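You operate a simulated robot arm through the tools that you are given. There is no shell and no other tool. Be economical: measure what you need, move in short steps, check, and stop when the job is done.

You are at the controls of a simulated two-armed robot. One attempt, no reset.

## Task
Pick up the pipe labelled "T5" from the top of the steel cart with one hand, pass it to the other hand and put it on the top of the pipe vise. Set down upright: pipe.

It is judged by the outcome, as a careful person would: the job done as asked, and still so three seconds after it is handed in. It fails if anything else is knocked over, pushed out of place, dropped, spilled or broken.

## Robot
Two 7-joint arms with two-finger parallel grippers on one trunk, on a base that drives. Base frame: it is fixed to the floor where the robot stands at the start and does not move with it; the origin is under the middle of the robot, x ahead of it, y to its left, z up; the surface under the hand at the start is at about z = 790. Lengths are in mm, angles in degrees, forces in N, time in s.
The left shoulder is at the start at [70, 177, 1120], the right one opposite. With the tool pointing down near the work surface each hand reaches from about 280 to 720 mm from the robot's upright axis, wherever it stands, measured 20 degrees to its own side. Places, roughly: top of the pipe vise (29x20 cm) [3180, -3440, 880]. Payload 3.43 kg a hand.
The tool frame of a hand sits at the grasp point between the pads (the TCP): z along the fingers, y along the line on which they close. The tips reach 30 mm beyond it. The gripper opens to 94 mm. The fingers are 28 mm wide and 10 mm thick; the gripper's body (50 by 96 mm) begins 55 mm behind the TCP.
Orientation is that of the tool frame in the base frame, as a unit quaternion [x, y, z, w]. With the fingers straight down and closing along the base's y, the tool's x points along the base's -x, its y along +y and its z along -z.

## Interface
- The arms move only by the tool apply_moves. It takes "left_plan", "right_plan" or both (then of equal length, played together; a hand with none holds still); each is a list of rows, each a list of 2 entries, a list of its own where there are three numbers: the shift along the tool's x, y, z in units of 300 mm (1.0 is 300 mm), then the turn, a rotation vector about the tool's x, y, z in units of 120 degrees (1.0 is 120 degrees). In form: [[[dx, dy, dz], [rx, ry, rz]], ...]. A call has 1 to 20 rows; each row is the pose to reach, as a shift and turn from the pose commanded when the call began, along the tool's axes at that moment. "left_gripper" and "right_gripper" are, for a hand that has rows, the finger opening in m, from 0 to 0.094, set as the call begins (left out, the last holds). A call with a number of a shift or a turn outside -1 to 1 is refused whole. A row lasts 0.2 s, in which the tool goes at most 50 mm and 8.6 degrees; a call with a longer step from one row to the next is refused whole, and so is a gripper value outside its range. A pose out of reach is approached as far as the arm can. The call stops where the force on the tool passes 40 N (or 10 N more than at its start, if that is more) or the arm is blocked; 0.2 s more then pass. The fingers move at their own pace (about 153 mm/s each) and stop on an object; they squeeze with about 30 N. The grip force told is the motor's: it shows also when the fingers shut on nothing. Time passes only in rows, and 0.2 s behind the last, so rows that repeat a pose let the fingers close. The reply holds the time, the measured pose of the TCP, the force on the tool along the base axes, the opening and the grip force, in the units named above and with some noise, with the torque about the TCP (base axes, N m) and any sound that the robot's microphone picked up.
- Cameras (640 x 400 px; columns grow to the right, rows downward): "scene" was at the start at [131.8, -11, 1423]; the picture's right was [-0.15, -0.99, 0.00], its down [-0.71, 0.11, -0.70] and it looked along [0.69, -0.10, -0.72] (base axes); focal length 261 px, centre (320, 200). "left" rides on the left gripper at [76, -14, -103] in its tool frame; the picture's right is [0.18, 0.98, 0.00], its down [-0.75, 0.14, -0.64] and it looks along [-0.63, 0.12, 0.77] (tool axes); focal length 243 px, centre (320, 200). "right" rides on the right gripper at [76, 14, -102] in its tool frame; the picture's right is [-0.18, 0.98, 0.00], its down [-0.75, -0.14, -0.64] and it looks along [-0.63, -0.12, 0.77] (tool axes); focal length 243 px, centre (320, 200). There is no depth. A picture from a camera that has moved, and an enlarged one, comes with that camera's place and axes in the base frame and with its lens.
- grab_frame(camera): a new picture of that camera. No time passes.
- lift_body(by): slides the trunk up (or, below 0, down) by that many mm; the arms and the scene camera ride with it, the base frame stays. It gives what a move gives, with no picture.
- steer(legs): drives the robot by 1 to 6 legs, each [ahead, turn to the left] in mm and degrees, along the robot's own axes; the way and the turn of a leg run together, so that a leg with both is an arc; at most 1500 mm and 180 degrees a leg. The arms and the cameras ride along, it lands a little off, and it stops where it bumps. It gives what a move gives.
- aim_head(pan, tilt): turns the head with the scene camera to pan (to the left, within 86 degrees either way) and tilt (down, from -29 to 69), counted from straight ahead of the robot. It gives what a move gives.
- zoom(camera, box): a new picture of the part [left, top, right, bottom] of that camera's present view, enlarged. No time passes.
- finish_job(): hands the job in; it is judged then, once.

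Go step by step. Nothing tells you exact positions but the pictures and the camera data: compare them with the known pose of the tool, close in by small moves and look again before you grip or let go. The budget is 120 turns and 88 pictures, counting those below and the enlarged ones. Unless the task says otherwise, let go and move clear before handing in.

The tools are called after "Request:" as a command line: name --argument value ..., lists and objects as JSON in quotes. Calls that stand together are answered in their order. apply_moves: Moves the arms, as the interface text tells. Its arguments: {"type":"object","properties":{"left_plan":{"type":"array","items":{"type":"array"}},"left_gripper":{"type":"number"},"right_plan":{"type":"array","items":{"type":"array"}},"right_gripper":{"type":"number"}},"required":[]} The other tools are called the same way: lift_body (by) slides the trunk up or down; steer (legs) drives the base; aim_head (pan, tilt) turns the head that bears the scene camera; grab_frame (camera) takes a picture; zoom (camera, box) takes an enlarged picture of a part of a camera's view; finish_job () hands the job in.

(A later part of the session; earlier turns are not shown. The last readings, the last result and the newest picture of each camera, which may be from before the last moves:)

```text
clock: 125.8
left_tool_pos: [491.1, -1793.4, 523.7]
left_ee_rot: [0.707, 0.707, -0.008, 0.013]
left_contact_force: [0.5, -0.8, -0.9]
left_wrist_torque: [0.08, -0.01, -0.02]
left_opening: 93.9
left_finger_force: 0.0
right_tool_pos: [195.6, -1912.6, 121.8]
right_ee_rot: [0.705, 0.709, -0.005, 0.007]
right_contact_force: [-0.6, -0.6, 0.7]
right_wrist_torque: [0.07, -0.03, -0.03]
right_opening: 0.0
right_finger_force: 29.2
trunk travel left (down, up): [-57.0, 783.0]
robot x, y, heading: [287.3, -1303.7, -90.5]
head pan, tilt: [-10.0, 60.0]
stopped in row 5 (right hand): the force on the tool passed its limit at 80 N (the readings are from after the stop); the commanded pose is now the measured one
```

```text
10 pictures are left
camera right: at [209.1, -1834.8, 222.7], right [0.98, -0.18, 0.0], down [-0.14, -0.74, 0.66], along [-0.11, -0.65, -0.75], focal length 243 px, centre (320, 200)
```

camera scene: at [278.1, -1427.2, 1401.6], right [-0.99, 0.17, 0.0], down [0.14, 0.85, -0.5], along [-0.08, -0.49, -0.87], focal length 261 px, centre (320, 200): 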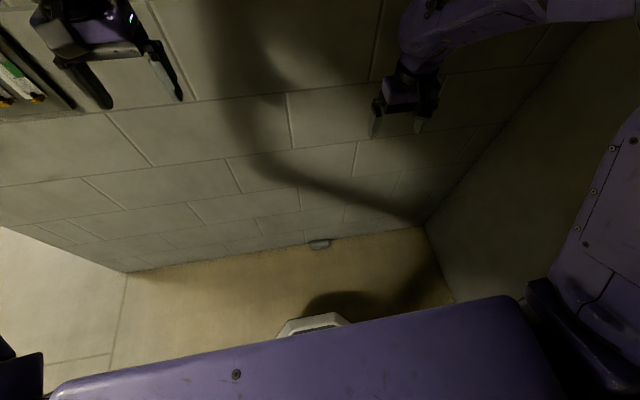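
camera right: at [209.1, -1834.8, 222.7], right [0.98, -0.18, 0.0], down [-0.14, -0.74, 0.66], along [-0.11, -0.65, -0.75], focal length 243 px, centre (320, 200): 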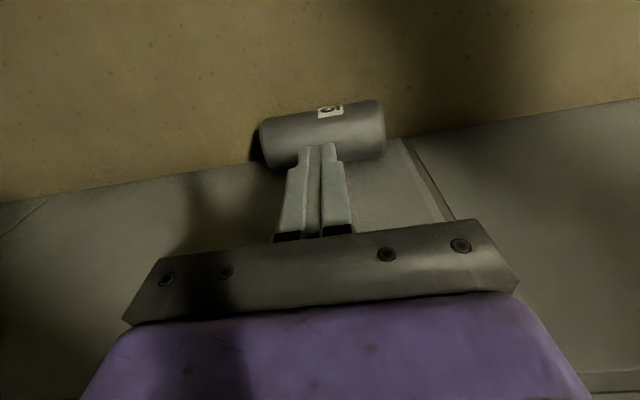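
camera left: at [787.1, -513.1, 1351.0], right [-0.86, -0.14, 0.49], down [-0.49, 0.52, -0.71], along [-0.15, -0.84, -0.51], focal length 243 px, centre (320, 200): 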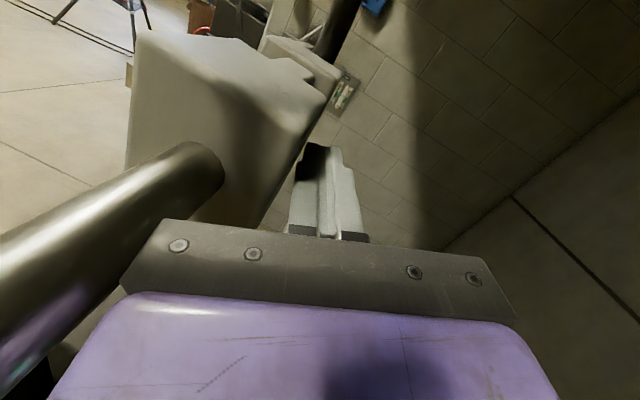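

The hand body met the wall, so I'll tilt the fingertips toward the wall and repeat the light press and draw.

Request:
apply_moves --right_plan '[[[0.05, 0, 0], [0, -0.07, 0]], [[0.05, 0, 0.03], [0, -0.14, 0]], [[0, 0, 0.07], [0, -0.208, 0]], [[-0.031, 0, 0.11], [0, -0.208, 0]], [[-0.031, 0, 0.125], [0, -0.208, 0]], [[-0.031, 0, 0.137], [0, -0.208, 0]], [[-0.031, 0, 0.148], [0, -0.208, 0]], [[0, 0, 0.15], [0, -0.208, 0]], [[0.03, 0, 0.15], [0, -0.208, 0]], [[0.06, 0, 0.15], [0, -0.208, 0]], [[0.09, 0, 0.15], [0, -0.208, 0]], [[0.12, 0, 0.15], [0, -0.208, 0]], [[0.12, 0, 0.08], [0, -0.208, 0]], [[0.12, 0, 0.0], [0, -0.208, 0]]]'

Request:
grab_frame --camera "right"

```text
clock: 126.2
left_tool_pos: [494.3, -1818.4, 485.8]
left_ee_rot: [0.705, 0.709, 0.019, -0.006]
left_contact_force: [-0.1, 0.6, 1.2]
left_wrist_torque: [-0.07, -0.02, -0.02]
left_opening: 94.0
left_finger_force: 0.1
right_tool_pos: [201.2, -1904.1, 74.6]
right_ee_rot: [0.702, 0.712, -0.011, 0.015]
right_contact_force: [-0.3, -0.7, 1.1]
right_wrist_torque: [0.03, 0.01, 0.02]
right_opening: 0.0
right_finger_force: 30.2
trunk travel left (down, up): [-57.0, 783.0]
robot x, y, heading: [290.3, -1308.7, -90.2]
head pan, tilt: [-10.0, 60.0]
stopped in row 1 (right hand): the force on the tool passed its limit at 138 N (the readings are from after the stop); the commanded pose is now the measured one
```

```text
9 pictures are left
camera right: at [213.2, -1825.3, 174.6], right [0.98, -0.17, 0.01], down [-0.14, -0.73, 0.67], along [-0.11, -0.66, -0.74], focal length 243 px, centre (320, 200)
```

right: 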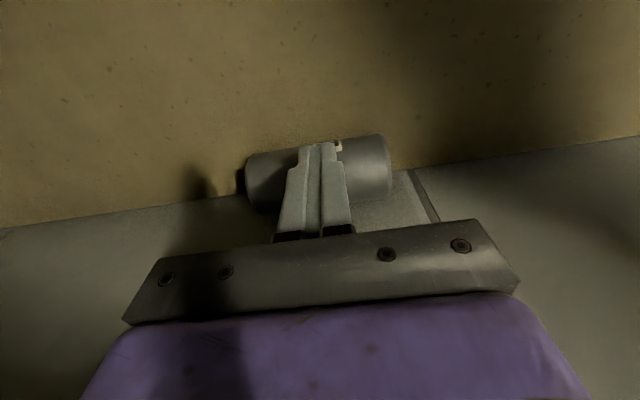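

The robot rocked a little on that contact. I'll raise the hand slightly to let it settle before trying again more slowly.

Request:
apply_moves --right_plan '[[[0.02, 0, -0.03], [0, 0, 0]], [[0.06, 0, -0.08], [0, 0, 0]], [[0.1, 0, -0.14], [0, -0.06, 0]], [[0.1, 0, -0.14], [0, -0.12, 0]], [[0.1, 0, -0.14], [0, -0.18, 0]], [[0.1, 0, -0.14], [0, -0.208, 0]], [[0.1, 0, -0.14], [0, -0.208, 0]]]'

```text
clock: 127.8
left_tool_pos: [494.0, -1818.6, 486.4]
left_ee_rot: [0.704, 0.71, 0.017, -0.007]
left_contact_force: [0.3, 0.2, 0.8]
left_wrist_torque: [-0.06, 0.01, -0.01]
left_opening: 94.2
left_finger_force: 0.1
right_tool_pos: [194.4, -1872.4, 119.2]
right_ee_rot: [0.688, 0.692, -0.16, 0.148]
right_contact_force: [0.8, 0.3, -0.4]
right_wrist_torque: [-0.04, 0.0, 0.01]
right_opening: 0.0
right_finger_force: 29.7
right hand out of reach, approached as far as the arm can: row 6, 7
trunk travel left (down, up): [-57.0, 783.0]
robot x, y, heading: [288.4, -1308.5, -89.8]
head pan, tilt: [-10.0, 60.0]
```

Request:
apply_moves --right_plan '[[[-0.075, 0, 0.035], [0, 0, 0]], [[-0.15, 0, 0.071], [0, 0, 0]], [[-0.122, 0, 0.131], [0, 0, 0]], [[-0.108, 0, 0.161], [0, 0, 0]], [[-0.102, 0, 0.174], [0, 0, 0]], [[-0.098, 0, 0.182], [0, 0, 0]], [[-0.095, 0, 0.19], [0, 0, 0]], [[-0.093, 0, 0.194], [0, 0, 0]], [[-0.061, 0, 0.183], [0, 0, 0]], [[-0.031, 0, 0.169], [0, 0, 0]], [[0, 0, 0.155], [0, 0, 0]], [[0.029, 0, 0.141], [0, 0, 0]], [[0.06, 0, 0.127], [0, 0, 0]], [[0.09, 0, 0.112], [0, 0, 0]], [[0.06, 0, 0.05], [0, 0, 0]], [[0.03, 0, -0.014], [0, 0, 0]], [[0.03, 0, -0.014], [0, 0, 0]]]'

Request:
grab_frame --camera "right"

```text
clock: 131.4
left_tool_pos: [494.0, -1817.5, 486.8]
left_ee_rot: [0.704, 0.71, 0.018, -0.008]
left_contact_force: [0.2, 0.3, 0.2]
left_wrist_torque: [-0.03, -0.03, 0.03]
left_opening: 94.1
left_finger_force: 0.0
right_tool_pos: [195.3, -1864.4, 118.8]
right_ee_rot: [0.684, 0.692, -0.162, 0.167]
right_contact_force: [0.9, -0.4, 1.0]
right_wrist_torque: [-0.03, 0.03, 0.03]
right_opening: 0.2
right_finger_force: 29.7
right hand out of reach, approached as far as the arm can: row 11
trunk travel left (down, up): [-57.0, 783.0]
robot x, y, heading: [284.3, -1309.2, -90.0]
head pan, tilt: [-10.0, 60.0]
```

```text
8 pictures are left
camera right: at [207.4, -1750.6, 176.2], right [0.98, -0.15, 0.09], down [-0.14, -0.38, 0.91], along [-0.11, -0.91, -0.4], focal length 243 px, centre (320, 200)
```

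right: 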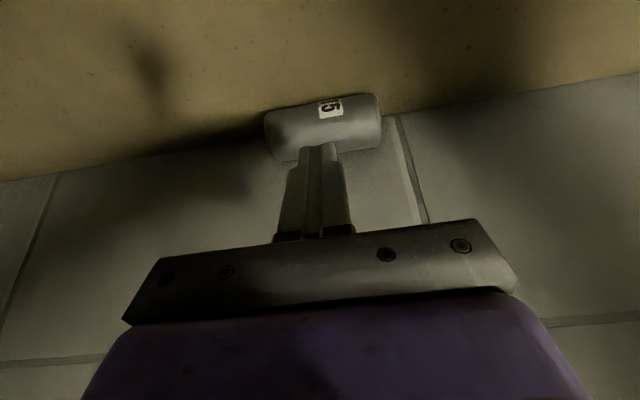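

Little movement, so the press was too light. I'll repeat it slightly deeper with a longer stroke.

Request:
apply_moves --right_plan '[[[-0.089, 0, 0.045], [0, 0, 0]], [[-0.173, 0, 0.088], [0, 0, 0]], [[-0.135, 0, 0.162], [0, 0, 0]], [[-0.123, 0, 0.186], [0, 0, 0]], [[-0.115, 0, 0.201], [0, 0, 0]], [[-0.109, 0, 0.213], [0, 0, 0]], [[-0.105, 0, 0.222], [0, 0, 0]], [[-0.074, 0, 0.21], [0, 0, 0]], [[-0.044, 0, 0.194], [0, 0, 0]], [[-0.014, 0, 0.179], [0, 0, 0]], [[0.016, 0, 0.164], [0, 0, 0]], [[0.046, 0, 0.149], [0, 0, 0]], [[0.075, 0, 0.134], [0, 0, 0]], [[0.105, 0, 0.119], [0, 0, 0]], [[0.135, 0, 0.104], [0, 0, 0]], [[0.066, 0, -0.033], [0, 0, 0]], [[0.066, 0, -0.033], [0, 0, 0]]]'

Request:
grab_frame --camera "right"

```text
clock: 135.0
left_tool_pos: [494.5, -1818.5, 486.6]
left_ee_rot: [0.704, 0.71, 0.018, -0.007]
left_contact_force: [0.6, -0.3, -0.4]
left_wrist_torque: [-0.02, -0.03, -0.01]
left_opening: 94.2
left_finger_force: 0.0
right_tool_pos: [195.3, -1841.4, 118.3]
right_ee_rot: [0.684, 0.692, -0.162, 0.167]
right_contact_force: [1.1, 0.1, 0.1]
right_wrist_torque: [-0.04, 0.01, 0.03]
right_opening: 0.0
right_finger_force: 30.1
right hand out of reach, approached as far as the arm can: row 10
trunk travel left (down, up): [-57.0, 783.0]
robot x, y, heading: [285.6, -1311.7, -90.1]
head pan, tilt: [-10.0, 60.0]
```

```text
7 pictures are left
camera right: at [207.3, -1727.9, 175.7], right [0.98, -0.15, 0.09], down [-0.14, -0.38, 0.91], along [-0.11, -0.91, -0.4], focal length 243 px, centre (320, 200)
```

right: 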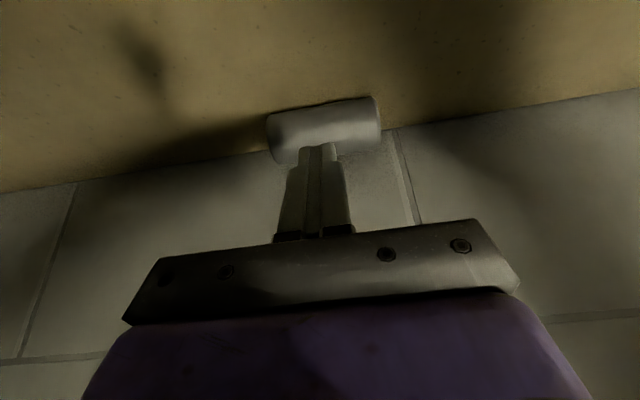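

The pipe rolled about 20 mm from the wall. I'll repeat the same stroke twice more.

Request:
apply_moves --right_plan '[[[-0.089, 0, 0.045], [0, 0, 0]], [[-0.173, 0, 0.088], [0, 0, 0]], [[-0.135, 0, 0.162], [0, 0, 0]], [[-0.123, 0, 0.186], [0, 0, 0]], [[-0.115, 0, 0.201], [0, 0, 0]], [[-0.109, 0, 0.213], [0, 0, 0]], [[-0.105, 0, 0.222], [0, 0, 0]], [[-0.074, 0, 0.21], [0, 0, 0]], [[-0.044, 0, 0.194], [0, 0, 0]], [[-0.014, 0, 0.179], [0, 0, 0]], [[0.016, 0, 0.164], [0, 0, 0]], [[0.046, 0, 0.149], [0, 0, 0]], [[0.075, 0, 0.134], [0, 0, 0]], [[0.105, 0, 0.119], [0, 0, 0]], [[0.135, 0, 0.104], [0, 0, 0]], [[0.066, 0, -0.033], [0, 0, 0]], [[0.066, 0, -0.033], [0, 0, 0]]]'

Request:
apply_moves --right_plan '[[[-0.089, 0, 0.045], [0, 0, 0]], [[-0.173, 0, 0.088], [0, 0, 0]], [[-0.135, 0, 0.162], [0, 0, 0]], [[-0.123, 0, 0.186], [0, 0, 0]], [[-0.115, 0, 0.201], [0, 0, 0]], [[-0.109, 0, 0.213], [0, 0, 0]], [[-0.105, 0, 0.222], [0, 0, 0]], [[-0.074, 0, 0.21], [0, 0, 0]], [[-0.044, 0, 0.194], [0, 0, 0]], [[-0.014, 0, 0.179], [0, 0, 0]], [[0.016, 0, 0.164], [0, 0, 0]], [[0.046, 0, 0.149], [0, 0, 0]], [[0.075, 0, 0.134], [0, 0, 0]], [[0.105, 0, 0.119], [0, 0, 0]], [[0.135, 0, 0.104], [0, 0, 0]], [[0.066, 0, -0.033], [0, 0, 0]], [[0.066, 0, -0.033], [0, 0, 0]]]'

Request:
grab_frame --camera "right"

```text
clock: 138.6
left_tool_pos: [494.0, -1818.3, 484.7]
left_ee_rot: [0.705, 0.709, 0.017, -0.006]
left_contact_force: [0.2, 0.4, 0.9]
left_wrist_torque: [0.04, -0.02, 0.02]
left_opening: 93.8
left_finger_force: 0.1
right_tool_pos: [194.5, -1820.2, 118.3]
right_ee_rot: [0.683, 0.692, -0.163, 0.166]
right_contact_force: [0.0, 1.1, 0.5]
right_wrist_torque: [-0.05, -0.01, 0.03]
right_opening: 0.3
right_finger_force: 29.6
trunk travel left (down, up): [-57.0, 783.0]
robot x, y, heading: [286.2, -1309.5, -89.9]
head pan, tilt: [-10.0, 60.0]
```

```text
clock: 142.2
left_tool_pos: [495.0, -1817.3, 485.8]
left_ee_rot: [0.704, 0.71, 0.018, -0.007]
left_contact_force: [-0.3, 0.3, 0.1]
left_wrist_torque: [0.01, 0.01, 0.03]
left_opening: 93.7
left_finger_force: 0.0
right_tool_pos: [195.3, -1797.9, 118.4]
right_ee_rot: [0.684, 0.692, -0.162, 0.166]
right_contact_force: [0.2, 0.0, 0.0]
right_wrist_torque: [-0.02, -0.01, -0.01]
right_opening: 0.0
right_finger_force: 30.1
trunk travel left (down, up): [-57.0, 783.0]
robot x, y, heading: [284.3, -1308.7, -90.0]
head pan, tilt: [-10.0, 60.0]
```

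```text
6 pictures are left
camera right: at [206.6, -1684.1, 175.7], right [0.98, -0.15, 0.09], down [-0.14, -0.38, 0.91], along [-0.11, -0.91, -0.4], focal length 243 px, centre (320, 200)
```

right: 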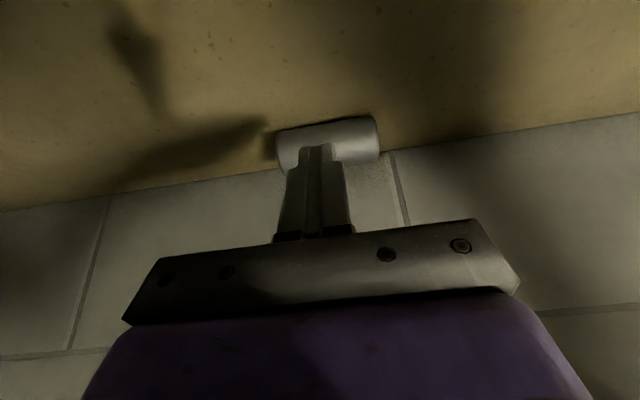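

The pipe is now about 73 mm from the wall at (195, -1881), which is enough room. I'll open the hand, straighten it and yaw it so the fingers close across the pipe, over its -x half.

Request:
apply_moves --right_plan '[[[-0.023, -0.004, 0.005], [0.0146, 0.0146, 0.0613]], [[-0.047, -0.008, 0.01], [0.0292, 0.0292, 0.1225]], [[-0.07, -0.013, 0.015], [0.0438, 0.0438, 0.1838]], [[-0.093, -0.017, 0.02], [0.0583, 0.0583, 0.245]], [[-0.117, -0.021, 0.025], [0.0729, 0.0729, 0.3063]], [[-0.14, -0.025, 0.03], [0.0875, 0.0875, 0.3675]], [[-0.163, -0.029, 0.034], [0.1021, 0.1021, 0.4288]], [[-0.187, -0.033, 0.039], [0.1167, 0.1167, 0.49]], [[-0.21, -0.038, 0.044], [0.1313, 0.1313, 0.5513]], [[-0.233, -0.042, 0.049], [0.1458, 0.1458, 0.6125]], [[-0.257, -0.046, 0.054], [0.1604, 0.1604, 0.6738]], [[-0.28, -0.05, 0.059], [0.175, 0.175, 0.735]], [[-0.28, -0.05, 0.059], [0.175, 0.175, 0.735]]]' --right_gripper 0.094

Request:
grab_frame --camera "right"

```text
clock: 145.0
left_tool_pos: [494.3, -1817.8, 486.2]
left_ee_rot: [0.704, 0.71, 0.017, -0.007]
left_contact_force: [-1.2, -0.3, -0.3]
left_wrist_torque: [0.02, 0.03, -0.01]
left_opening: 93.8
left_finger_force: 0.0
right_tool_pos: [180.2, -1880.7, 140.3]
right_ee_rot: [1.0, 0.005, 0.001, 0.002]
right_contact_force: [-0.7, 0.6, 0.3]
right_wrist_torque: [0.01, -0.02, 0.01]
right_opening: 94.0
right_finger_force: 0.1
trunk travel left (down, up): [-57.0, 783.0]
robot x, y, heading: [285.8, -1310.2, -89.9]
head pan, tilt: [-10.0, 60.0]
```

```text
5 pictures are left
camera right: at [256.0, -1895.1, 243.4], right [-0.17, -0.98, 0.0], down [-0.76, 0.13, 0.64], along [-0.63, 0.11, -0.77], focal length 243 px, centre (320, 200)
```

right: 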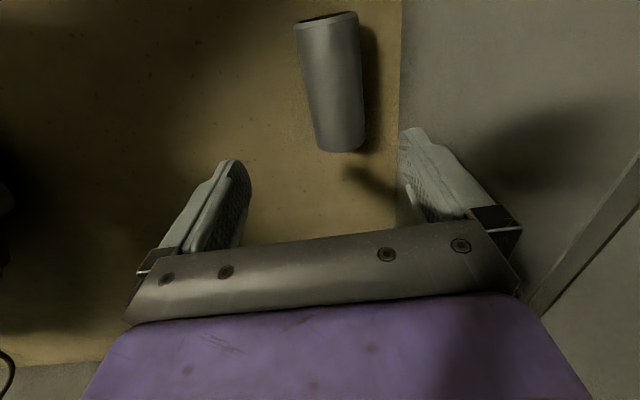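

The pipe's centre is at (197, -1896), aligned with x. I'll narrow the opening to 76 mm to stay clear of the wall, shift over and descend to the floor.

Request:
apply_moves --right_plan '[[[0.007, 0.04, 0.03], [0, 0, 0]], [[0.007, 0.04, 0.12], [0, 0, 0]], [[0.007, 0.04, 0.21], [0, 0, 0]], [[0.007, 0.04, 0.29], [0, 0, 0]], [[0.007, 0.04, 0.325], [0, 0, 0]], [[0.007, 0.04, 0.34], [0, 0, 0]], [[0.007, 0.04, 0.34], [0, 0, 0]]]' --right_gripper 0.076

Request:
apply_moves --right_plan '[[[0, 0, 0], [0, 0, 0]], [[0, 0, 0], [0, 0, 0]], [[0, 0, 0], [0, 0, 0]], [[0, 0, 0], [0, 0, 0]]]' --right_gripper 0.03

```text
clock: 146.6
left_tool_pos: [493.9, -1818.1, 486.1]
left_ee_rot: [0.705, 0.709, 0.018, -0.007]
left_contact_force: [0.6, 0.7, 0.4]
left_wrist_torque: [0.01, 0.0, -0.01]
left_opening: 93.9
left_finger_force: 0.0
right_tool_pos: [182.5, -1893.6, 38.0]
right_ee_rot: [1.0, 0.005, 0.001, 0.002]
right_contact_force: [-0.9, 0.3, 0.9]
right_wrist_torque: [-0.05, 0.02, 0.02]
right_opening: 76.3
right_finger_force: 0.0
trunk travel left (down, up): [-57.0, 783.0]
robot x, y, heading: [287.4, -1309.6, -89.9]
head pan, tilt: [-10.0, 60.0]
```

```text
clock: 147.6
left_tool_pos: [494.3, -1818.4, 485.9]
left_ee_rot: [0.704, 0.709, 0.018, -0.007]
left_contact_force: [-0.2, 0.0, -0.9]
left_wrist_torque: [-0.01, -0.02, -0.03]
left_opening: 94.0
left_finger_force: 0.1
right_tool_pos: [182.6, -1891.9, 38.0]
right_ee_rot: [1.0, 0.006, 0.001, 0.001]
right_contact_force: [0.3, -0.8, 2.4]
right_wrist_torque: [-0.03, -0.07, -0.13]
right_opening: 47.3
right_finger_force: 30.1
trunk travel left (down, up): [-57.0, 783.0]
robot x, y, heading: [288.9, -1309.6, -90.0]
head pan, tilt: [-10.0, 60.0]
```

Gripped at 47 mm. I'll lift straight up, then away from the wall.

Request:
apply_moves --right_plan '[[[0, 0, -0.06], [0, 0, 0]], [[0, 0, -0.16], [0, 0, 0]], [[0, 0, -0.29], [0, 0, 0]], [[0, 0, -0.42], [0, 0, 0]], [[0, 0, -0.55], [0, 0, 0]], [[0, -0.1, -0.66], [0, 0, 0]], [[0, -0.22, -0.74], [0, 0, 0]], [[0, -0.34, -0.82], [0, 0, 0]], [[0, -0.46, -0.9], [0, 0, 0]], [[0, -0.6, -0.9], [0, 0, 0]], [[0, -0.6, -0.9], [0, 0, 0]]]'

Request:
lift_body --by 400

```text
clock: 150.0
left_tool_pos: [495.5, -1818.5, 486.2]
left_ee_rot: [0.705, 0.709, 0.019, -0.007]
left_contact_force: [1.1, 0.4, 0.1]
left_wrist_torque: [-0.03, 0.01, 0.03]
left_opening: 94.4
left_finger_force: 0.0
right_tool_pos: [181.0, -1712.5, 308.8]
right_ee_rot: [1.0, 0.007, 0.001, 0.001]
right_contact_force: [0.5, 0.4, -3.4]
right_wrist_torque: [-0.03, 0.05, -0.01]
right_opening: 47.1
right_finger_force: 29.6
trunk travel left (down, up): [-57.0, 783.0]
robot x, y, heading: [290.9, -1308.2, -90.1]
head pan, tilt: [-10.0, 60.0]
```

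```text
clock: 153.8
left_tool_pos: [494.9, -1818.7, 883.9]
left_ee_rot: [0.704, 0.71, 0.018, -0.008]
left_contact_force: [0.3, -0.6, -0.6]
left_wrist_torque: [-0.01, 0.01, -0.03]
left_opening: 94.0
left_finger_force: 0.0
right_tool_pos: [181.4, -1712.6, 707.5]
right_ee_rot: [1.0, 0.006, 0.001, 0.001]
right_contact_force: [0.2, -0.6, -4.2]
right_wrist_torque: [-0.02, 0.05, -0.03]
right_opening: 47.0
right_finger_force: 30.0
trunk travel left (down, up): [-457.0, 383.0]
robot x, y, heading: [284.6, -1309.5, -90.2]
head pan, tilt: [-10.0, 60.0]
```

Request:
lift_body --by 240

Request:
apply_moves --right_plan '[[[0, 0.014, 0], [0, 0.0682, 0]], [[0, 0.029, 0], [0, 0.1364, 0]], [[0, 0.043, 0], [0, 0.2045, 0]], [[0, 0.057, 0], [0, 0.2727, 0]], [[0, 0.071, 0], [0, 0.3409, 0]], [[0, 0.086, 0], [0, 0.4091, 0]], [[0, 0.1, 0], [0, 0.4773, 0]], [[0, 0.114, 0], [0, 0.5455, 0]], [[0, 0.129, 0], [0, 0.6136, 0]], [[0, 0.143, 0], [0, 0.6818, 0]], [[0, 0.157, 0], [0, 0.75, 0]], [[0, 0.157, 0], [0, 0.75, 0]]]'

```text
clock: 156.3
left_tool_pos: [494.0, -1818.5, 1126.0]
left_ee_rot: [0.705, 0.709, 0.018, -0.008]
left_contact_force: [0.7, -0.4, 0.0]
left_wrist_torque: [0.01, -0.01, 0.01]
left_opening: 93.9
left_finger_force: 0.0
right_tool_pos: [179.9, -1713.9, 947.0]
right_ee_rot: [1.0, 0.006, 0.0, 0.001]
right_contact_force: [-0.3, -0.5, -3.7]
right_wrist_torque: [0.01, 0.08, -0.02]
right_opening: 47.2
right_finger_force: 30.0
trunk travel left (down, up): [-697.0, 143.0]
robot x, y, heading: [283.2, -1307.0, -89.8]
head pan, tilt: [-10.0, 60.0]
```

```text
clock: 158.9
left_tool_pos: [494.1, -1817.4, 1124.7]
left_ee_rot: [0.704, 0.71, 0.018, -0.008]
left_contact_force: [0.1, -0.2, -0.9]
left_wrist_torque: [0.0, -0.02, 0.01]
left_opening: 94.1
left_finger_force: 0.1
right_tool_pos: [180.5, -1760.6, 948.8]
right_ee_rot: [0.706, 0.005, 0.709, -0.003]
right_contact_force: [0.4, -0.4, -3.4]
right_wrist_torque: [-0.01, 0.08, -0.05]
right_opening: 47.1
right_finger_force: 29.8
trunk travel left (down, up): [-697.0, 143.0]
robot x, y, heading: [286.9, -1307.0, -90.1]
head pan, tilt: [-10.0, 60.0]
```

The pipe is now upright in the right hand, at about (194, -1760) and z 911–1017. I'll bring the left hand above it with the fingers down, closing along the same axis.

Request:
apply_moves --left_plan '[[[0.017, -0.083, -0.002], [-0.0008, -0.0016, 0.0628]], [[0.033, -0.166, -0.004], [-0.0015, -0.0032, 0.1257]], [[0.05, -0.25, -0.006], [-0.0023, -0.0048, 0.1885]], [[0.066, -0.333, -0.008], [-0.003, -0.0063, 0.2513]], [[0.083, -0.416, -0.01], [-0.0038, -0.0079, 0.3142]], [[0.1, -0.499, -0.012], [-0.0045, -0.0095, 0.377]], [[0.116, -0.582, -0.014], [-0.0053, -0.0111, 0.4398]], [[0.133, -0.665, -0.016], [-0.006, -0.0127, 0.5027]], [[0.149, -0.749, -0.018], [-0.0068, -0.0143, 0.5655]], [[0.166, -0.832, -0.02], [-0.0075, -0.0158, 0.6283]], [[0.182, -0.915, -0.022], [-0.0083, -0.0174, 0.6912]], [[0.199, -0.998, -0.024], [-0.009, -0.019, 0.754]], [[0.199, -0.998, -0.024], [-0.009, -0.019, 0.754]]]' --left_gripper 0.094

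Request:
grab_frame --camera "left"

```text
clock: 161.7
left_tool_pos: [193.0, -1762.2, 1129.6]
left_ee_rot: [1.0, -0.002, 0.001, 0.001]
left_contact_force: [-0.6, 0.1, 0.9]
left_wrist_torque: [-0.02, 0.05, 0.0]
left_opening: 94.0
left_finger_force: 0.0
right_tool_pos: [180.4, -1760.5, 947.7]
right_ee_rot: [0.706, 0.005, 0.708, -0.004]
right_contact_force: [0.1, 0.3, -4.9]
right_wrist_torque: [-0.01, 0.06, 0.01]
right_opening: 47.0
right_finger_force: 29.6
trunk travel left (down, up): [-697.0, 143.0]
robot x, y, heading: [287.3, -1311.0, -89.7]
head pan, tilt: [-10.0, 60.0]
```

```text
4 pictures are left
camera left: at [271.3, -1748.5, 1232.8], right [0.18, -0.98, 0.0], down [-0.76, -0.14, 0.64], along [-0.63, -0.12, -0.77], focal length 243 px, centre (320, 200)
```

left: 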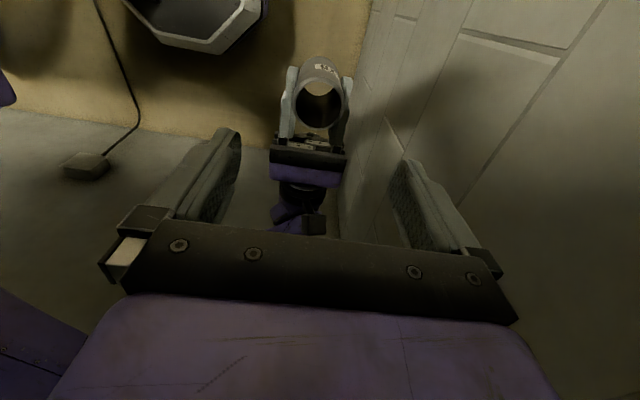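

Request:
zoom --camera "left" --box '[285, 45, 365, 95]'

```text
8.00 times, centred on (325, 70) of left
camera zoom: at [271.3, -1748.5, 1232.8], right [0.18, -0.98, 0.0], down [-0.76, -0.14, 0.64], along [-0.63, -0.12, -0.77], focal length 1941 px, centre (280, 1240)
```

zoom: 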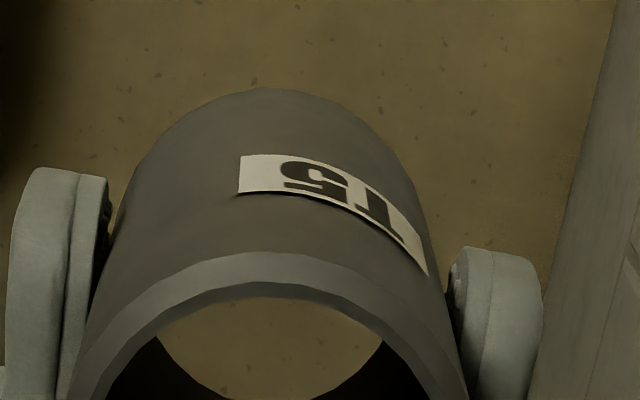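

The label reads upright with this end on top, which is the right way up. I'll lower the left hand over the pipe's top part.

Request:
apply_moves --left_plan '[[[0.017, 0, 0.1], [0, 0, 0]], [[0.017, 0, 0.2], [0, 0, 0]], [[0.017, 0, 0.29], [0, 0, 0]], [[0.017, 0, 0.36], [0, 0, 0]], [[0.017, 0, 0.41], [0, 0, 0]], [[0.017, 0, 0.41], [0, 0, 0]]]'

Request:
apply_moves --left_plan '[[[0, 0, 0], [0, 0, 0]], [[0, 0, 0], [0, 0, 0]], [[0, 0, 0], [0, 0, 0]], [[0, 0, 0], [0, 0, 0]]]' --left_gripper 0.03

```text
clock: 163.1
left_tool_pos: [199.1, -1760.3, 1006.3]
left_ee_rot: [1.0, -0.002, 0.002, 0.001]
left_contact_force: [-0.6, 0.5, 0.4]
left_wrist_torque: [0.01, 0.0, 0.01]
left_opening: 93.9
left_finger_force: 0.0
right_tool_pos: [179.8, -1759.9, 947.3]
right_ee_rot: [0.707, 0.005, 0.708, -0.004]
right_contact_force: [0.0, -0.2, -4.0]
right_wrist_torque: [0.0, 0.05, -0.02]
right_opening: 47.3
right_finger_force: 29.9
trunk travel left (down, up): [-697.0, 143.0]
robot x, y, heading: [288.3, -1308.4, -90.1]
head pan, tilt: [-10.0, 60.0]
```

```text
clock: 164.1
left_tool_pos: [198.3, -1759.4, 1008.1]
left_ee_rot: [1.0, -0.002, 0.001, 0.0]
left_contact_force: [-9.3, 7.3, -0.2]
left_wrist_torque: [0.12, 0.14, 0.02]
left_opening: 49.6
left_finger_force: 30.2
right_tool_pos: [179.9, -1760.4, 946.9]
right_ee_rot: [0.706, 0.006, 0.708, -0.004]
right_contact_force: [10.5, -7.7, -3.2]
right_wrist_torque: [0.32, 0.49, -0.17]
right_opening: 47.2
right_finger_force: 30.4
trunk travel left (down, up): [-697.0, 143.0]
robot x, y, heading: [287.4, -1306.7, -90.1]
head pan, tilt: [-10.0, 60.0]
```

Both hands hold the pipe. I'll open the right hand, then draw it straight back.

Request:
apply_moves --right_plan '[[[0, 0, 0], [0, 0, 0]], [[0, 0, 0], [0, 0, 0]], [[0, 0, 0], [0, 0, 0]], [[0, 0, -0.06], [0, 0, 0]], [[0, 0, -0.16], [0, 0, 0]], [[0, 0, -0.3], [0, 0, 0]], [[0, 0, -0.44], [0, 0, 0]], [[0, 0, -0.55], [0, 0, 0]], [[0, 0, -0.55], [0, 0, 0]]]' --right_gripper 0.094

```text
clock: 166.1
left_tool_pos: [200.7, -1760.0, 1006.9]
left_ee_rot: [1.0, 0.0, 0.001, 0.001]
left_contact_force: [-0.3, 0.1, -3.8]
left_wrist_torque: [-0.01, 0.01, -0.01]
left_opening: 47.1
left_finger_force: 30.1
right_tool_pos: [15.9, -1763.0, 947.8]
right_ee_rot: [0.707, 0.005, 0.707, -0.004]
right_contact_force: [-0.9, -0.1, 0.2]
right_wrist_torque: [-0.02, 0.0, -0.01]
right_opening: 94.0
right_finger_force: 0.0
trunk travel left (down, up): [-697.0, 143.0]
robot x, y, heading: [285.9, -1312.1, -89.7]
head pan, tilt: [-10.0, 60.0]
```

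The left hand now carries the pipe, whose bottom is about 96 mm below its TCP. I'll back off from the wall and turn toward the exit.

Request:
steer --legs '[[-110, 0], [0, 70]]'

```text
clock: 167.5
left_tool_pos: [197.0, -1660.2, 1007.9]
left_ee_rot: [1.0, -0.002, 0.002, 0.0]
left_contact_force: [0.8, -0.2, -4.9]
left_wrist_torque: [0.01, -0.01, 0.0]
left_opening: 46.9
left_finger_force: 30.3
right_tool_pos: [14.5, -1663.3, 947.1]
right_ee_rot: [0.706, 0.004, 0.708, -0.002]
right_contact_force: [0.6, 0.3, 0.0]
right_wrist_torque: [-0.01, -0.02, 0.02]
right_opening: 93.9
right_finger_force: 0.1
trunk travel left (down, up): [-697.0, 143.0]
robot x, y, heading: [280.8, -1208.9, -90.1]
head pan, tilt: [-10.0, 60.0]
stopped in leg 1: the robot was blocked; the commanded pose is now the measured one
```

Request:
steer --legs '[[35, 0], [0, 70]]'

```text
clock: 171.4
left_tool_pos: [677.3, -1483.1, 1008.1]
left_ee_rot: [0.822, 0.569, 0.001, 0.0]
left_contact_force: [-0.3, -0.6, -4.4]
left_wrist_torque: [0.01, -0.01, -0.01]
left_opening: 47.3
left_finger_force: 29.8
right_tool_pos: [616.3, -1656.6, 948.3]
right_ee_rot: [0.577, 0.407, 0.58, -0.407]
right_contact_force: [0.5, -0.3, -0.7]
right_wrist_torque: [-0.03, -0.01, -0.01]
right_opening: 94.1
right_finger_force: 0.0
trunk travel left (down, up): [-697.0, 143.0]
robot x, y, heading: [282.5, -1244.7, -20.5]
head pan, tilt: [-10.0, 60.0]
```

Request:
apply_moves --left_plan '[[[0.042, 0, 0], [0, 0, 0]], [[0.083, 0, 0], [0, 0, 0]], [[0.125, 0, 0], [0, 0, 0]], [[0.167, 0, 0], [0, 0, 0]], [[0.208, 0, 0], [0, 0, 0]], [[0.25, 0, 0], [0, 0, 0]], [[0.292, 0, 0], [0, 0, 0]], [[0.333, 0, 0], [0, 0, 0]], [[0.375, 0, 0], [0, 0, 0]], [[0.417, 0, 0], [0, 0, 0]], [[0.458, 0, 0], [0, 0, 0]], [[0.5, 0, 0], [0, 0, 0]]]' --right_plan '[[[0.014, 0.028, 0.006], [-0.0625, 0, 0]], [[0.028, 0.056, 0.011], [-0.125, 0, 0]], [[0.042, 0.083, 0.017], [-0.1875, 0, 0]], [[0.056, 0.111, 0.022], [-0.25, 0, 0]], [[0.07, 0.139, 0.028], [-0.3125, 0, 0]], [[0.084, 0.167, 0.034], [-0.375, 0, 0]], [[0.097, 0.194, 0.039], [-0.4375, 0, 0]], [[0.111, 0.222, 0.045], [-0.5, 0, 0]], [[0.125, 0.25, 0.05], [-0.5625, 0, 0]], [[0.139, 0.278, 0.056], [-0.625, 0, 0]], [[0.153, 0.305, 0.061], [-0.6875, 0, 0]], [[0.167, 0.333, 0.067], [-0.75, 0, 0]]]'

```text
clock: 174.0
left_tool_pos: [730.5, -1342.3, 1007.6]
left_ee_rot: [0.822, 0.569, 0.001, -0.001]
left_contact_force: [-0.9, 0.2, -4.1]
left_wrist_torque: [0.01, 0.02, 0.0]
left_opening: 47.1
left_finger_force: 29.5
right_tool_pos: [709.0, -1669.4, 994.4]
right_ee_rot: [0.702, -0.076, 0.705, 0.075]
right_contact_force: [-0.3, -0.1, 0.7]
right_wrist_torque: [-0.02, 0.03, 0.01]
right_opening: 94.3
right_finger_force: 0.1
right hand out of reach, approached as far as the arm can: row 12
trunk travel left (down, up): [-697.0, 143.0]
robot x, y, heading: [286.4, -1244.0, -20.3]
head pan, tilt: [-10.0, 60.0]
```

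Request:
apply_moves --left_plan '[[[0.08, 0, 0], [0, 0, 0]], [[0.16, 0, 0], [0, 0, 0]], [[0.24, 0, 0], [0, 0, 0]], [[0.32, 0, 0], [0, 0, 0]]]' --right_plan '[[[0.02, -0.09, -0.03], [0, 0, 0]], [[0.04, -0.18, -0.05], [0, 0, 0]], [[0.06, -0.27, -0.05], [0, 0, 0]], [[0.08, -0.36, -0.05], [0, 0, 0]]]'

Request:
lift_body --by 110

Request:
steer --legs '[[500, 0], [0, 17]]'

```text
clock: 175.0
left_tool_pos: [764.8, -1252.1, 1008.2]
left_ee_rot: [0.822, 0.57, 0.001, 0.0]
left_contact_force: [0.2, 0.7, -4.1]
left_wrist_torque: [0.0, -0.02, 0.01]
left_opening: 47.1
left_finger_force: 29.9
right_tool_pos: [698.3, -1609.0, 974.5]
right_ee_rot: [0.702, -0.073, 0.705, 0.07]
right_contact_force: [0.4, -0.8, 0.1]
right_wrist_torque: [-0.01, -0.02, -0.02]
right_opening: 93.6
right_finger_force: 0.2
right hand out of reach, approached as far as the arm can: row 1, 2, 3, 4
trunk travel left (down, up): [-697.0, 143.0]
robot x, y, heading: [285.6, -1241.4, -20.4]
head pan, tilt: [-10.0, 60.0]
```

```text
clock: 176.4
left_tool_pos: [764.4, -1253.8, 1118.2]
left_ee_rot: [0.822, 0.57, 0.0, -0.001]
left_contact_force: [-0.1, 0.0, -4.1]
left_wrist_torque: [0.01, -0.02, 0.02]
left_opening: 47.0
left_finger_force: 30.0
right_tool_pos: [697.5, -1610.2, 1084.3]
right_ee_rot: [0.702, -0.074, 0.705, 0.069]
right_contact_force: [-0.1, -0.7, -0.4]
right_wrist_torque: [0.02, 0.0, -0.03]
right_opening: 94.1
right_finger_force: 0.1
trunk travel left (down, up): [-807.0, 33.0]
robot x, y, heading: [283.4, -1241.6, -20.6]
head pan, tilt: [-10.0, 60.0]
```

```text
clock: 179.2
left_tool_pos: [1185.9, -1446.3, 1121.1]
left_ee_rot: [0.824, 0.566, 0.014, -0.006]
left_contact_force: [1.1, 0.3, -3.2]
left_wrist_torque: [0.04, 0.02, -0.03]
left_opening: 47.1
left_finger_force: 30.2
right_tool_pos: [1117.8, -1798.8, 1076.0]
right_ee_rot: [0.707, -0.083, 0.7, 0.065]
right_contact_force: [-0.5, -0.4, 0.5]
right_wrist_torque: [0.02, 0.02, 0.03]
right_opening: 93.8
right_finger_force: 0.1
trunk travel left (down, up): [-807.0, 33.0]
robot x, y, heading: [719.5, -1407.1, -21.9]
head pan, tilt: [-10.0, 60.0]
stopped in leg 1: the robot was blocked; the commanded pose is now the measured one
```

The right elbow brushed the wall. I'll back up slightly, align with the passage and continue between the pedal and the wall.

Request:
steer --legs '[[-25, 0], [0, 18], [350, 0]]'

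```text
clock: 180.6
left_tool_pos: [1153.3, -1424.1, 1119.8]
left_ee_rot: [0.792, 0.609, 0.028, -0.018]
left_contact_force: [0.8, -0.3, -4.2]
left_wrist_torque: [0.01, 0.04, 0.01]
left_opening: 47.4
left_finger_force: 29.6
right_tool_pos: [1120.9, -1788.2, 1056.8]
right_ee_rot: [0.713, -0.059, 0.698, 0.022]
right_contact_force: [0.2, -1.0, -0.1]
right_wrist_torque: [0.02, -0.03, 0.02]
right_opening: 94.0
right_finger_force: 0.0
trunk travel left (down, up): [-807.0, 33.0]
robot x, y, heading: [700.6, -1399.1, -17.5]
head pan, tilt: [-10.0, 60.0]
stopped in leg 2: the robot was blocked; the commanded pose is now the measured one
```

Request:
aim_head --pan -70 --tilt 35

Request:
grab_frame --camera "scene"

```text
clock: 181.9
left_tool_pos: [1149.5, -1422.8, 1122.1]
left_ee_rot: [0.791, 0.611, 0.029, -0.016]
left_contact_force: [-0.6, -0.1, -3.7]
left_wrist_torque: [-0.02, 0.03, 0.0]
left_opening: 47.2
left_finger_force: 29.9
right_tool_pos: [1120.9, -1786.6, 1062.2]
right_ee_rot: [0.711, -0.057, 0.701, 0.02]
right_contact_force: [-0.4, -0.1, 0.7]
right_wrist_torque: [0.01, 0.0, -0.01]
right_opening: 94.1
right_finger_force: 0.1
trunk travel left (down, up): [-807.0, 33.0]
robot x, y, heading: [699.1, -1398.5, -16.8]
head pan, tilt: [-70.0, 35.0]
```

```text
2 pictures are left
camera scene: at [753.5, -1450.4, 1550.6], right [-1.0, -0.06, 0.0], down [-0.03, 0.55, -0.84], along [0.05, -0.84, -0.55], focal length 261 px, centre (320, 200)
```

scene: 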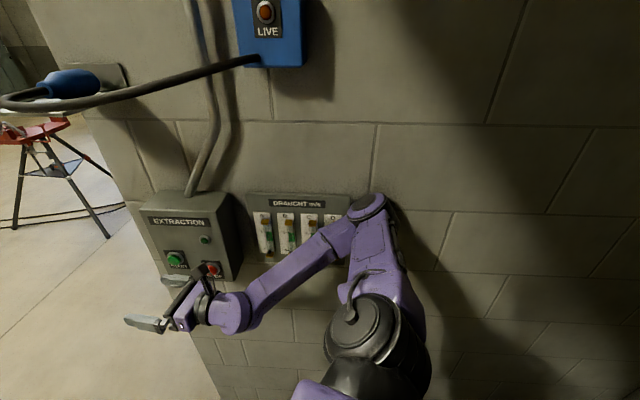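

The elbow sticks out sideways to the wall panel. I'll reverse away from it first, before changing the arm pose.

Request:
steer --legs '[[-180, 0]]'

```text
clock: 183.4
left_tool_pos: [984.0, -1388.6, 1119.7]
left_ee_rot: [0.791, 0.611, 0.032, -0.025]
left_contact_force: [-0.3, 0.0, -3.7]
left_wrist_torque: [-0.01, -0.01, 0.0]
left_opening: 47.2
left_finger_force: 29.9
right_tool_pos: [953.9, -1752.9, 1052.4]
right_ee_rot: [0.711, -0.063, 0.7, 0.013]
right_contact_force: [-1.5, -0.5, 0.4]
right_wrist_torque: [0.01, 0.0, 0.02]
right_opening: 94.1
right_finger_force: 0.1
trunk travel left (down, up): [-807.0, 33.0]
robot x, y, heading: [527.6, -1350.4, -17.2]
head pan, tilt: [-70.0, 35.0]
```

Request:
apply_moves --right_plan '[[[-0.013, -0.012, 0.03], [0.0346, -0.0451, -0.0384]], [[-0.025, -0.025, 0.06], [0.0691, -0.0903, -0.0767]], [[-0.038, -0.037, 0.091], [0.1037, -0.1354, -0.1151]], [[-0.051, -0.049, 0.121], [0.1383, -0.1806, -0.1534]], [[-0.063, -0.062, 0.151], [0.1729, -0.2257, -0.1918]], [[-0.076, -0.074, 0.181], [0.2074, -0.2709, -0.2301]], [[-0.089, -0.087, 0.212], [0.242, -0.316, -0.2685]], [[-0.101, -0.099, 0.242], [0.2766, -0.3611, -0.3069]], [[-0.114, -0.111, 0.272], [0.3111, -0.4063, -0.3452]], [[-0.126, -0.124, 0.302], [0.3457, -0.4514, -0.3836]], [[-0.139, -0.136, 0.332], [0.3803, -0.4966, -0.4219]], [[-0.152, -0.148, 0.363], [0.4149, -0.5417, -0.4603]], [[-0.164, -0.161, 0.393], [0.4494, -0.5869, -0.4986]], [[-0.177, -0.173, 0.423], [0.484, -0.632, -0.537]], [[-0.177, -0.173, 0.423], [0.484, -0.632, -0.537]]]'

```text
clock: 186.6
left_tool_pos: [985.2, -1387.7, 1118.4]
left_ee_rot: [0.79, 0.612, 0.031, -0.025]
left_contact_force: [0.3, -0.7, -4.3]
left_wrist_torque: [0.02, -0.03, 0.04]
left_opening: 47.0
left_finger_force: 30.0
right_tool_pos: [1087.7, -1708.7, 999.0]
right_ee_rot: [0.805, 0.593, -0.002, 0.001]
right_contact_force: [-0.1, -0.1, 0.2]
right_wrist_torque: [0.05, -0.03, 0.0]
right_opening: 94.3
right_finger_force: 0.2
trunk travel left (down, up): [-807.0, 33.0]
robot x, y, heading: [530.3, -1346.8, -16.8]
head pan, tilt: [-70.0, 35.0]
```

Request:
steer --legs '[[315, 0], [0, 16], [400, 0]]'

```text
clock: 189.7
left_tool_pos: [1279.0, -1359.3, 1117.3]
left_ee_rot: [0.697, 0.715, 0.03, -0.031]
left_contact_force: [-0.9, -1.0, -3.8]
left_wrist_torque: [0.09, -0.03, 0.01]
left_opening: 47.3
left_finger_force: 30.1
right_tool_pos: [1464.1, -1638.0, 997.1]
right_ee_rot: [0.716, 0.698, 0.001, -0.003]
right_contact_force: [-0.5, -0.8, 0.5]
right_wrist_torque: [0.12, 0.0, -0.01]
right_opening: 94.2
right_finger_force: 0.0
trunk travel left (down, up): [-807.0, 33.0]
robot x, y, heading: [827.1, -1449.4, -1.6]
head pan, tilt: [-70.0, 35.0]
heard: click
stopped in leg 2: the robot was blocked; the commanded pose is now the measured one
```

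I heard a click; the elbow probably touched the control box. I'll ease back a little, pull the right hand inward to draw the elbow in, then go on.

Request:
steer --legs '[[-40, 0]]'

Request:
apply_moves --right_plan '[[[0.1, 0.02, 0], [0, 0, 0]], [[0.2, 0.04, 0], [0, 0, 0]], [[0.3, 0.06, 0], [0, 0, 0]], [[0.4, 0.08, 0], [0, 0, 0]], [[0.5, 0.1, 0], [0, 0, 0]], [[0.5, 0.1, 0], [0, 0, 0]]]'

Request:
grab_frame --camera "scene"

```text
clock: 190.6
left_tool_pos: [1246.3, -1345.0, 1114.2]
left_ee_rot: [0.697, 0.717, 0.023, -0.029]
left_contact_force: [0.3, -1.5, -3.6]
left_wrist_torque: [0.01, 0.04, -0.01]
left_opening: 47.4
left_finger_force: 29.8
right_tool_pos: [1430.5, -1625.1, 994.8]
right_ee_rot: [0.715, 0.699, -0.005, 0.0]
right_contact_force: [1.4, -1.3, -0.4]
right_wrist_torque: [0.07, 0.08, -0.02]
right_opening: 94.2
right_finger_force: 0.1
trunk travel left (down, up): [-807.0, 33.0]
robot x, y, heading: [786.3, -1448.0, -2.2]
head pan, tilt: [-70.0, 35.0]
```

```text
clock: 192.0
left_tool_pos: [1239.6, -1337.2, 1115.8]
left_ee_rot: [0.697, 0.716, 0.023, -0.025]
left_contact_force: [-0.7, 1.1, -4.2]
left_wrist_torque: [-0.01, -0.01, -0.03]
left_opening: 47.3
left_finger_force: 29.9
right_tool_pos: [1439.1, -1482.7, 1000.7]
right_ee_rot: [0.715, 0.699, -0.005, 0.004]
right_contact_force: [0.1, 0.4, -0.3]
right_wrist_torque: [-0.01, 0.0, 0.0]
right_opening: 93.8
right_finger_force: 0.1
right hand out of reach, approached as far as the arm can: row 4, 5, 6
trunk travel left (down, up): [-807.0, 33.0]
robot x, y, heading: [787.5, -1448.7, -2.1]
head pan, tilt: [-70.0, 35.0]
```

```text
1 pictures are left
camera scene: at [868.4, -1530.6, 1545.9], right [-0.95, -0.31, 0.0], down [-0.18, 0.54, -0.82], along [0.25, -0.78, -0.57], focal length 261 px, centre (320, 200)
```

scene: 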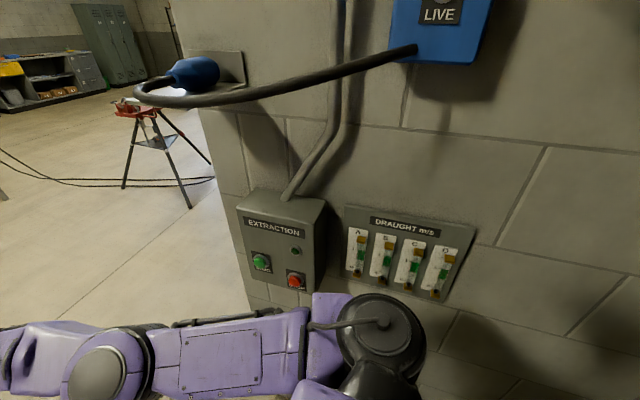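

The right arm is now straight and tucked forward. The vise, a red tripod stand, is visible beyond the wall end, consistent with (3180, -3440), and its legs leave a clear approach from the north. I'll drive out past the wall.

Request:
steer --legs '[[350, 0], [400, 0]]'

```text
clock: 193.2
left_tool_pos: [1294.7, -1331.7, 1115.1]
left_ee_rot: [0.692, 0.721, 0.023, -0.024]
left_contact_force: [0.1, 0.3, -4.1]
left_wrist_torque: [-0.01, -0.05, 0.0]
left_opening: 47.1
left_finger_force: 30.2
right_tool_pos: [1434.4, -1418.0, 1028.2]
right_ee_rot: [0.73, 0.666, -0.083, -0.128]
right_contact_force: [0.7, -0.8, 0.5]
right_wrist_torque: [-0.01, 0.02, 0.02]
right_opening: 94.1
right_finger_force: 0.1
trunk travel left (down, up): [-807.0, 33.0]
robot x, y, heading: [848.5, -1450.7, 1.8]
head pan, tilt: [-70.0, 35.0]
heard: click
stopped in leg 1: the robot was blocked; the commanded pose is now the measured one
```

The base is catching on the foot pedal to my left, so I need a wider berth. The arm is tucked now, so I can shift closer to the wall.

Request:
steer --legs '[[-170, 0], [0, -30], [190, 0], [0, 28]]'

```text
clock: 198.7
left_tool_pos: [1298.6, -1442.5, 1115.5]
left_ee_rot: [0.704, 0.71, 0.024, -0.025]
left_contact_force: [0.3, -0.5, -4.7]
left_wrist_torque: [-0.02, -0.02, 0.02]
left_opening: 47.2
left_finger_force: 30.3
right_tool_pos: [1435.8, -1532.2, 1027.1]
right_ee_rot: [0.74, 0.655, -0.081, -0.132]
right_contact_force: [-0.2, 0.7, 0.2]
right_wrist_torque: [0.0, -0.01, -0.02]
right_opening: 93.9
right_finger_force: 0.2
trunk travel left (down, up): [-807.0, 33.0]
robot x, y, heading: [844.2, -1545.9, 0.1]
head pan, tilt: [-70.0, 35.0]
```

That worked, with no contact. I'll drive on past the pedal and the wall end.

Request:
steer --legs '[[400, 0], [450, 0]]'

```text
clock: 203.5
left_tool_pos: [2147.7, -1444.9, 1115.1]
left_ee_rot: [0.704, 0.71, 0.023, -0.024]
left_contact_force: [0.6, -0.2, -4.7]
left_wrist_torque: [-0.05, 0.01, 0.0]
left_opening: 47.1
left_finger_force: 29.9
right_tool_pos: [2284.6, -1535.3, 1028.6]
right_ee_rot: [0.74, 0.655, -0.08, -0.13]
right_contact_force: [-0.4, 0.5, 0.2]
right_wrist_torque: [0.01, 0.01, 0.01]
right_opening: 94.1
right_finger_force: 0.0
trunk travel left (down, up): [-807.0, 33.0]
robot x, y, heading: [1694.7, -1550.4, -0.3]
head pan, tilt: [-70.0, 35.0]
```

I'm out in the open. I'll drive diagonally to a staging point north of the vise.

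Request:
steer --legs '[[0, -34], [850, 0], [800, 0]]'

```text
clock: 213.4
left_tool_pos: [3495.7, -2624.7, 1114.2]
left_ee_rot: [0.879, 0.475, 0.03, -0.017]
left_contact_force: [-0.8, -0.5, -4.1]
left_wrist_torque: [-0.02, -0.02, -0.02]
left_opening: 47.0
left_finger_force: 30.2
right_tool_pos: [3557.6, -2776.2, 1028.3]
right_ee_rot: [0.898, 0.412, -0.039, -0.149]
right_contact_force: [0.2, 0.2, 0.5]
right_wrist_torque: [-0.01, -0.03, -0.03]
right_opening: 93.9
right_finger_force: 0.0
trunk travel left (down, up): [-807.0, 33.0]
robot x, y, heading: [3057.6, -2461.1, -34.1]
head pan, tilt: [-70.0, 35.0]
```

Request:
apply_moves --right_plan '[[[-0.118, -0.056, -0.026], [0, 0, 0]], [[-0.237, -0.113, -0.052], [0, 0, 0]], [[-0.355, -0.169, -0.078], [0, 0, 0]], [[-0.474, -0.225, -0.104], [0, 0, 0]], [[-0.592, -0.281, -0.129], [0, 0, 0]], [[-0.71, -0.338, -0.155], [0, 0, 0]], [[-0.829, -0.394, -0.181], [0, 0, 0]], [[-0.947, -0.45, -0.207], [0, 0, 0]]]' --left_plan '[[[0, 0, 0], [0, -0.008, 0]], [[0, 0, 0], [0, -0.016, 0]], [[0, 0, 0], [0, -0.024, 0]], [[0, 0, 0], [0, -0.033, 0]], [[0, 0, 0], [0, -0.033, 0]], [[0, 0, 0], [0, -0.033, 0]], [[0, 0, 0], [0, -0.033, 0]], [[0, 0, 0], [0, -0.033, 0]]]'

Request:
steer --legs '[[0, -56]]'

```text
clock: 215.2
left_tool_pos: [3491.8, -2625.9, 1115.3]
left_ee_rot: [0.88, 0.475, 0.001, -0.001]
left_contact_force: [0.5, -0.3, -3.5]
left_wrist_torque: [-0.03, -0.03, 0.0]
left_opening: 47.4
left_finger_force: 29.7
right_tool_pos: [3282.1, -2924.0, 1113.5]
right_ee_rot: [0.898, 0.412, -0.037, -0.15]
right_contact_force: [-0.3, -0.9, -0.3]
right_wrist_torque: [-0.01, -0.04, 0.01]
right_opening: 93.8
right_finger_force: 0.0
right hand out of reach, approached as far as the arm can: row 1, 2, 3
trunk travel left (down, up): [-807.0, 33.0]
robot x, y, heading: [3062.0, -2461.3, -33.9]
head pan, tilt: [-70.0, 35.0]
```

```text
clock: 218.2
left_tool_pos: [3164.8, -2915.1, 1114.9]
left_ee_rot: [1.0, 0.006, -0.002, 0.0]
left_contact_force: [0.1, -0.3, -3.6]
left_wrist_torque: [0.0, 0.01, 0.0]
left_opening: 47.0
left_finger_force: 30.0
right_tool_pos: [2802.1, -2904.8, 1112.8]
right_ee_rot: [0.986, -0.06, 0.035, -0.15]
right_contact_force: [0.7, 0.5, -0.1]
right_wrist_torque: [0.01, -0.01, 0.02]
right_opening: 93.9
right_finger_force: 0.1
trunk travel left (down, up): [-807.0, 33.0]
robot x, y, heading: [3059.2, -2462.7, -90.3]
head pan, tilt: [-70.0, 35.0]
```

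The robot faces the vise from the north. I'll move the left hand aside, advance a bit, and use the last picture to look closely at the vise top.

Request:
apply_moves --left_plan '[[[0.12, 0, 0], [0, 0, 0]], [[0.24, 0, 0], [0, 0, 0]], [[0.36, 0, 0], [0, 0, 0]], [[0.48, 0, 0], [0, 0, 0]], [[0.55, 0, 0], [0, 0, 0]]]'

Request:
steer --legs '[[200, 0]]'

Request:
aim_head --pan 9 --tilt 46

Request:
zoom --camera "scene" --box '[160, 100, 480, 300]'

```text
clock: 219.3
left_tool_pos: [3330.9, -2911.4, 1115.1]
left_ee_rot: [1.0, 0.005, -0.001, 0.0]
left_contact_force: [-0.4, 0.3, -4.5]
left_wrist_torque: [-0.02, -0.05, 0.04]
left_opening: 47.5
left_finger_force: 30.3
right_tool_pos: [2803.4, -2904.4, 1114.0]
right_ee_rot: [0.986, -0.059, 0.035, -0.151]
right_contact_force: [0.9, -0.3, 1.0]
right_wrist_torque: [0.0, -0.02, -0.01]
right_opening: 94.0
right_finger_force: 0.1
trunk travel left (down, up): [-807.0, 33.0]
robot x, y, heading: [3059.9, -2458.4, -89.9]
head pan, tilt: [-70.0, 35.0]
```

```text
clock: 220.9
left_tool_pos: [3329.1, -3109.5, 1116.7]
left_ee_rot: [1.0, 0.004, -0.001, 0.0]
left_contact_force: [0.1, -0.7, -3.9]
left_wrist_torque: [-0.02, -0.01, 0.03]
left_opening: 47.2
left_finger_force: 30.4
right_tool_pos: [2802.6, -3101.4, 1112.8]
right_ee_rot: [0.986, -0.06, 0.035, -0.149]
right_contact_force: [-0.3, -0.1, 0.5]
right_wrist_torque: [-0.02, 0.01, -0.02]
right_opening: 94.0
right_finger_force: 0.1
trunk travel left (down, up): [-807.0, 33.0]
robot x, y, heading: [3058.0, -2659.6, -90.1]
head pan, tilt: [-70.0, 35.0]
```

```text
clock: 222.5
left_tool_pos: [3330.4, -3109.5, 1115.3]
left_ee_rot: [1.0, 0.005, -0.001, -0.001]
left_contact_force: [0.3, -0.7, -3.9]
left_wrist_torque: [0.01, 0.04, 0.01]
left_opening: 47.4
left_finger_force: 30.6
right_tool_pos: [2802.3, -3102.3, 1112.5]
right_ee_rot: [0.986, -0.06, 0.036, -0.149]
right_contact_force: [0.5, 0.3, -0.1]
right_wrist_torque: [0.03, 0.03, 0.01]
right_opening: 93.9
right_finger_force: 0.2
trunk travel left (down, up): [-807.0, 33.0]
robot x, y, heading: [3057.9, -2656.4, -89.8]
head pan, tilt: [9.0, 46.0]
```

```text
2.00 times, centred on (320, 200) of scene
camera zoom: at [3074.3, -2788.0, 1529.6], right [-0.99, -0.15, 0.0], down [-0.11, 0.71, -0.69], along [0.11, -0.69, -0.72], focal length 522 px, centre (320, 200)
```

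zoom: 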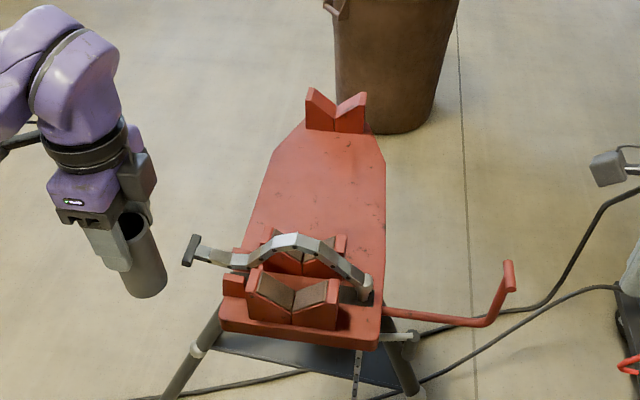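

The vise top is clear. Its flat red plate is centred near (3170, -3440, 880), with free space between the yoke and the far V-rest. I'll drive the last bit so the plate is within easy reach of the left hand.

Request:
steer --legs '[[285, 0]]'

```text
clock: 224.4
left_tool_pos: [3330.6, -3397.2, 1115.7]
left_ee_rot: [1.0, 0.005, -0.001, -0.001]
left_contact_force: [0.1, 0.7, -4.3]
left_wrist_torque: [0.02, 0.02, -0.04]
left_opening: 47.3
left_finger_force: 29.8
right_tool_pos: [2802.7, -3391.1, 1113.2]
right_ee_rot: [0.986, -0.059, 0.035, -0.15]
right_contact_force: [0.6, -0.4, -0.5]
right_wrist_torque: [-0.02, -0.03, 0.0]
right_opening: 94.3
right_finger_force: 0.0
trunk travel left (down, up): [-807.0, 33.0]
robot x, y, heading: [3058.4, -2945.1, -90.1]
head pan, tilt: [9.0, 46.0]
```

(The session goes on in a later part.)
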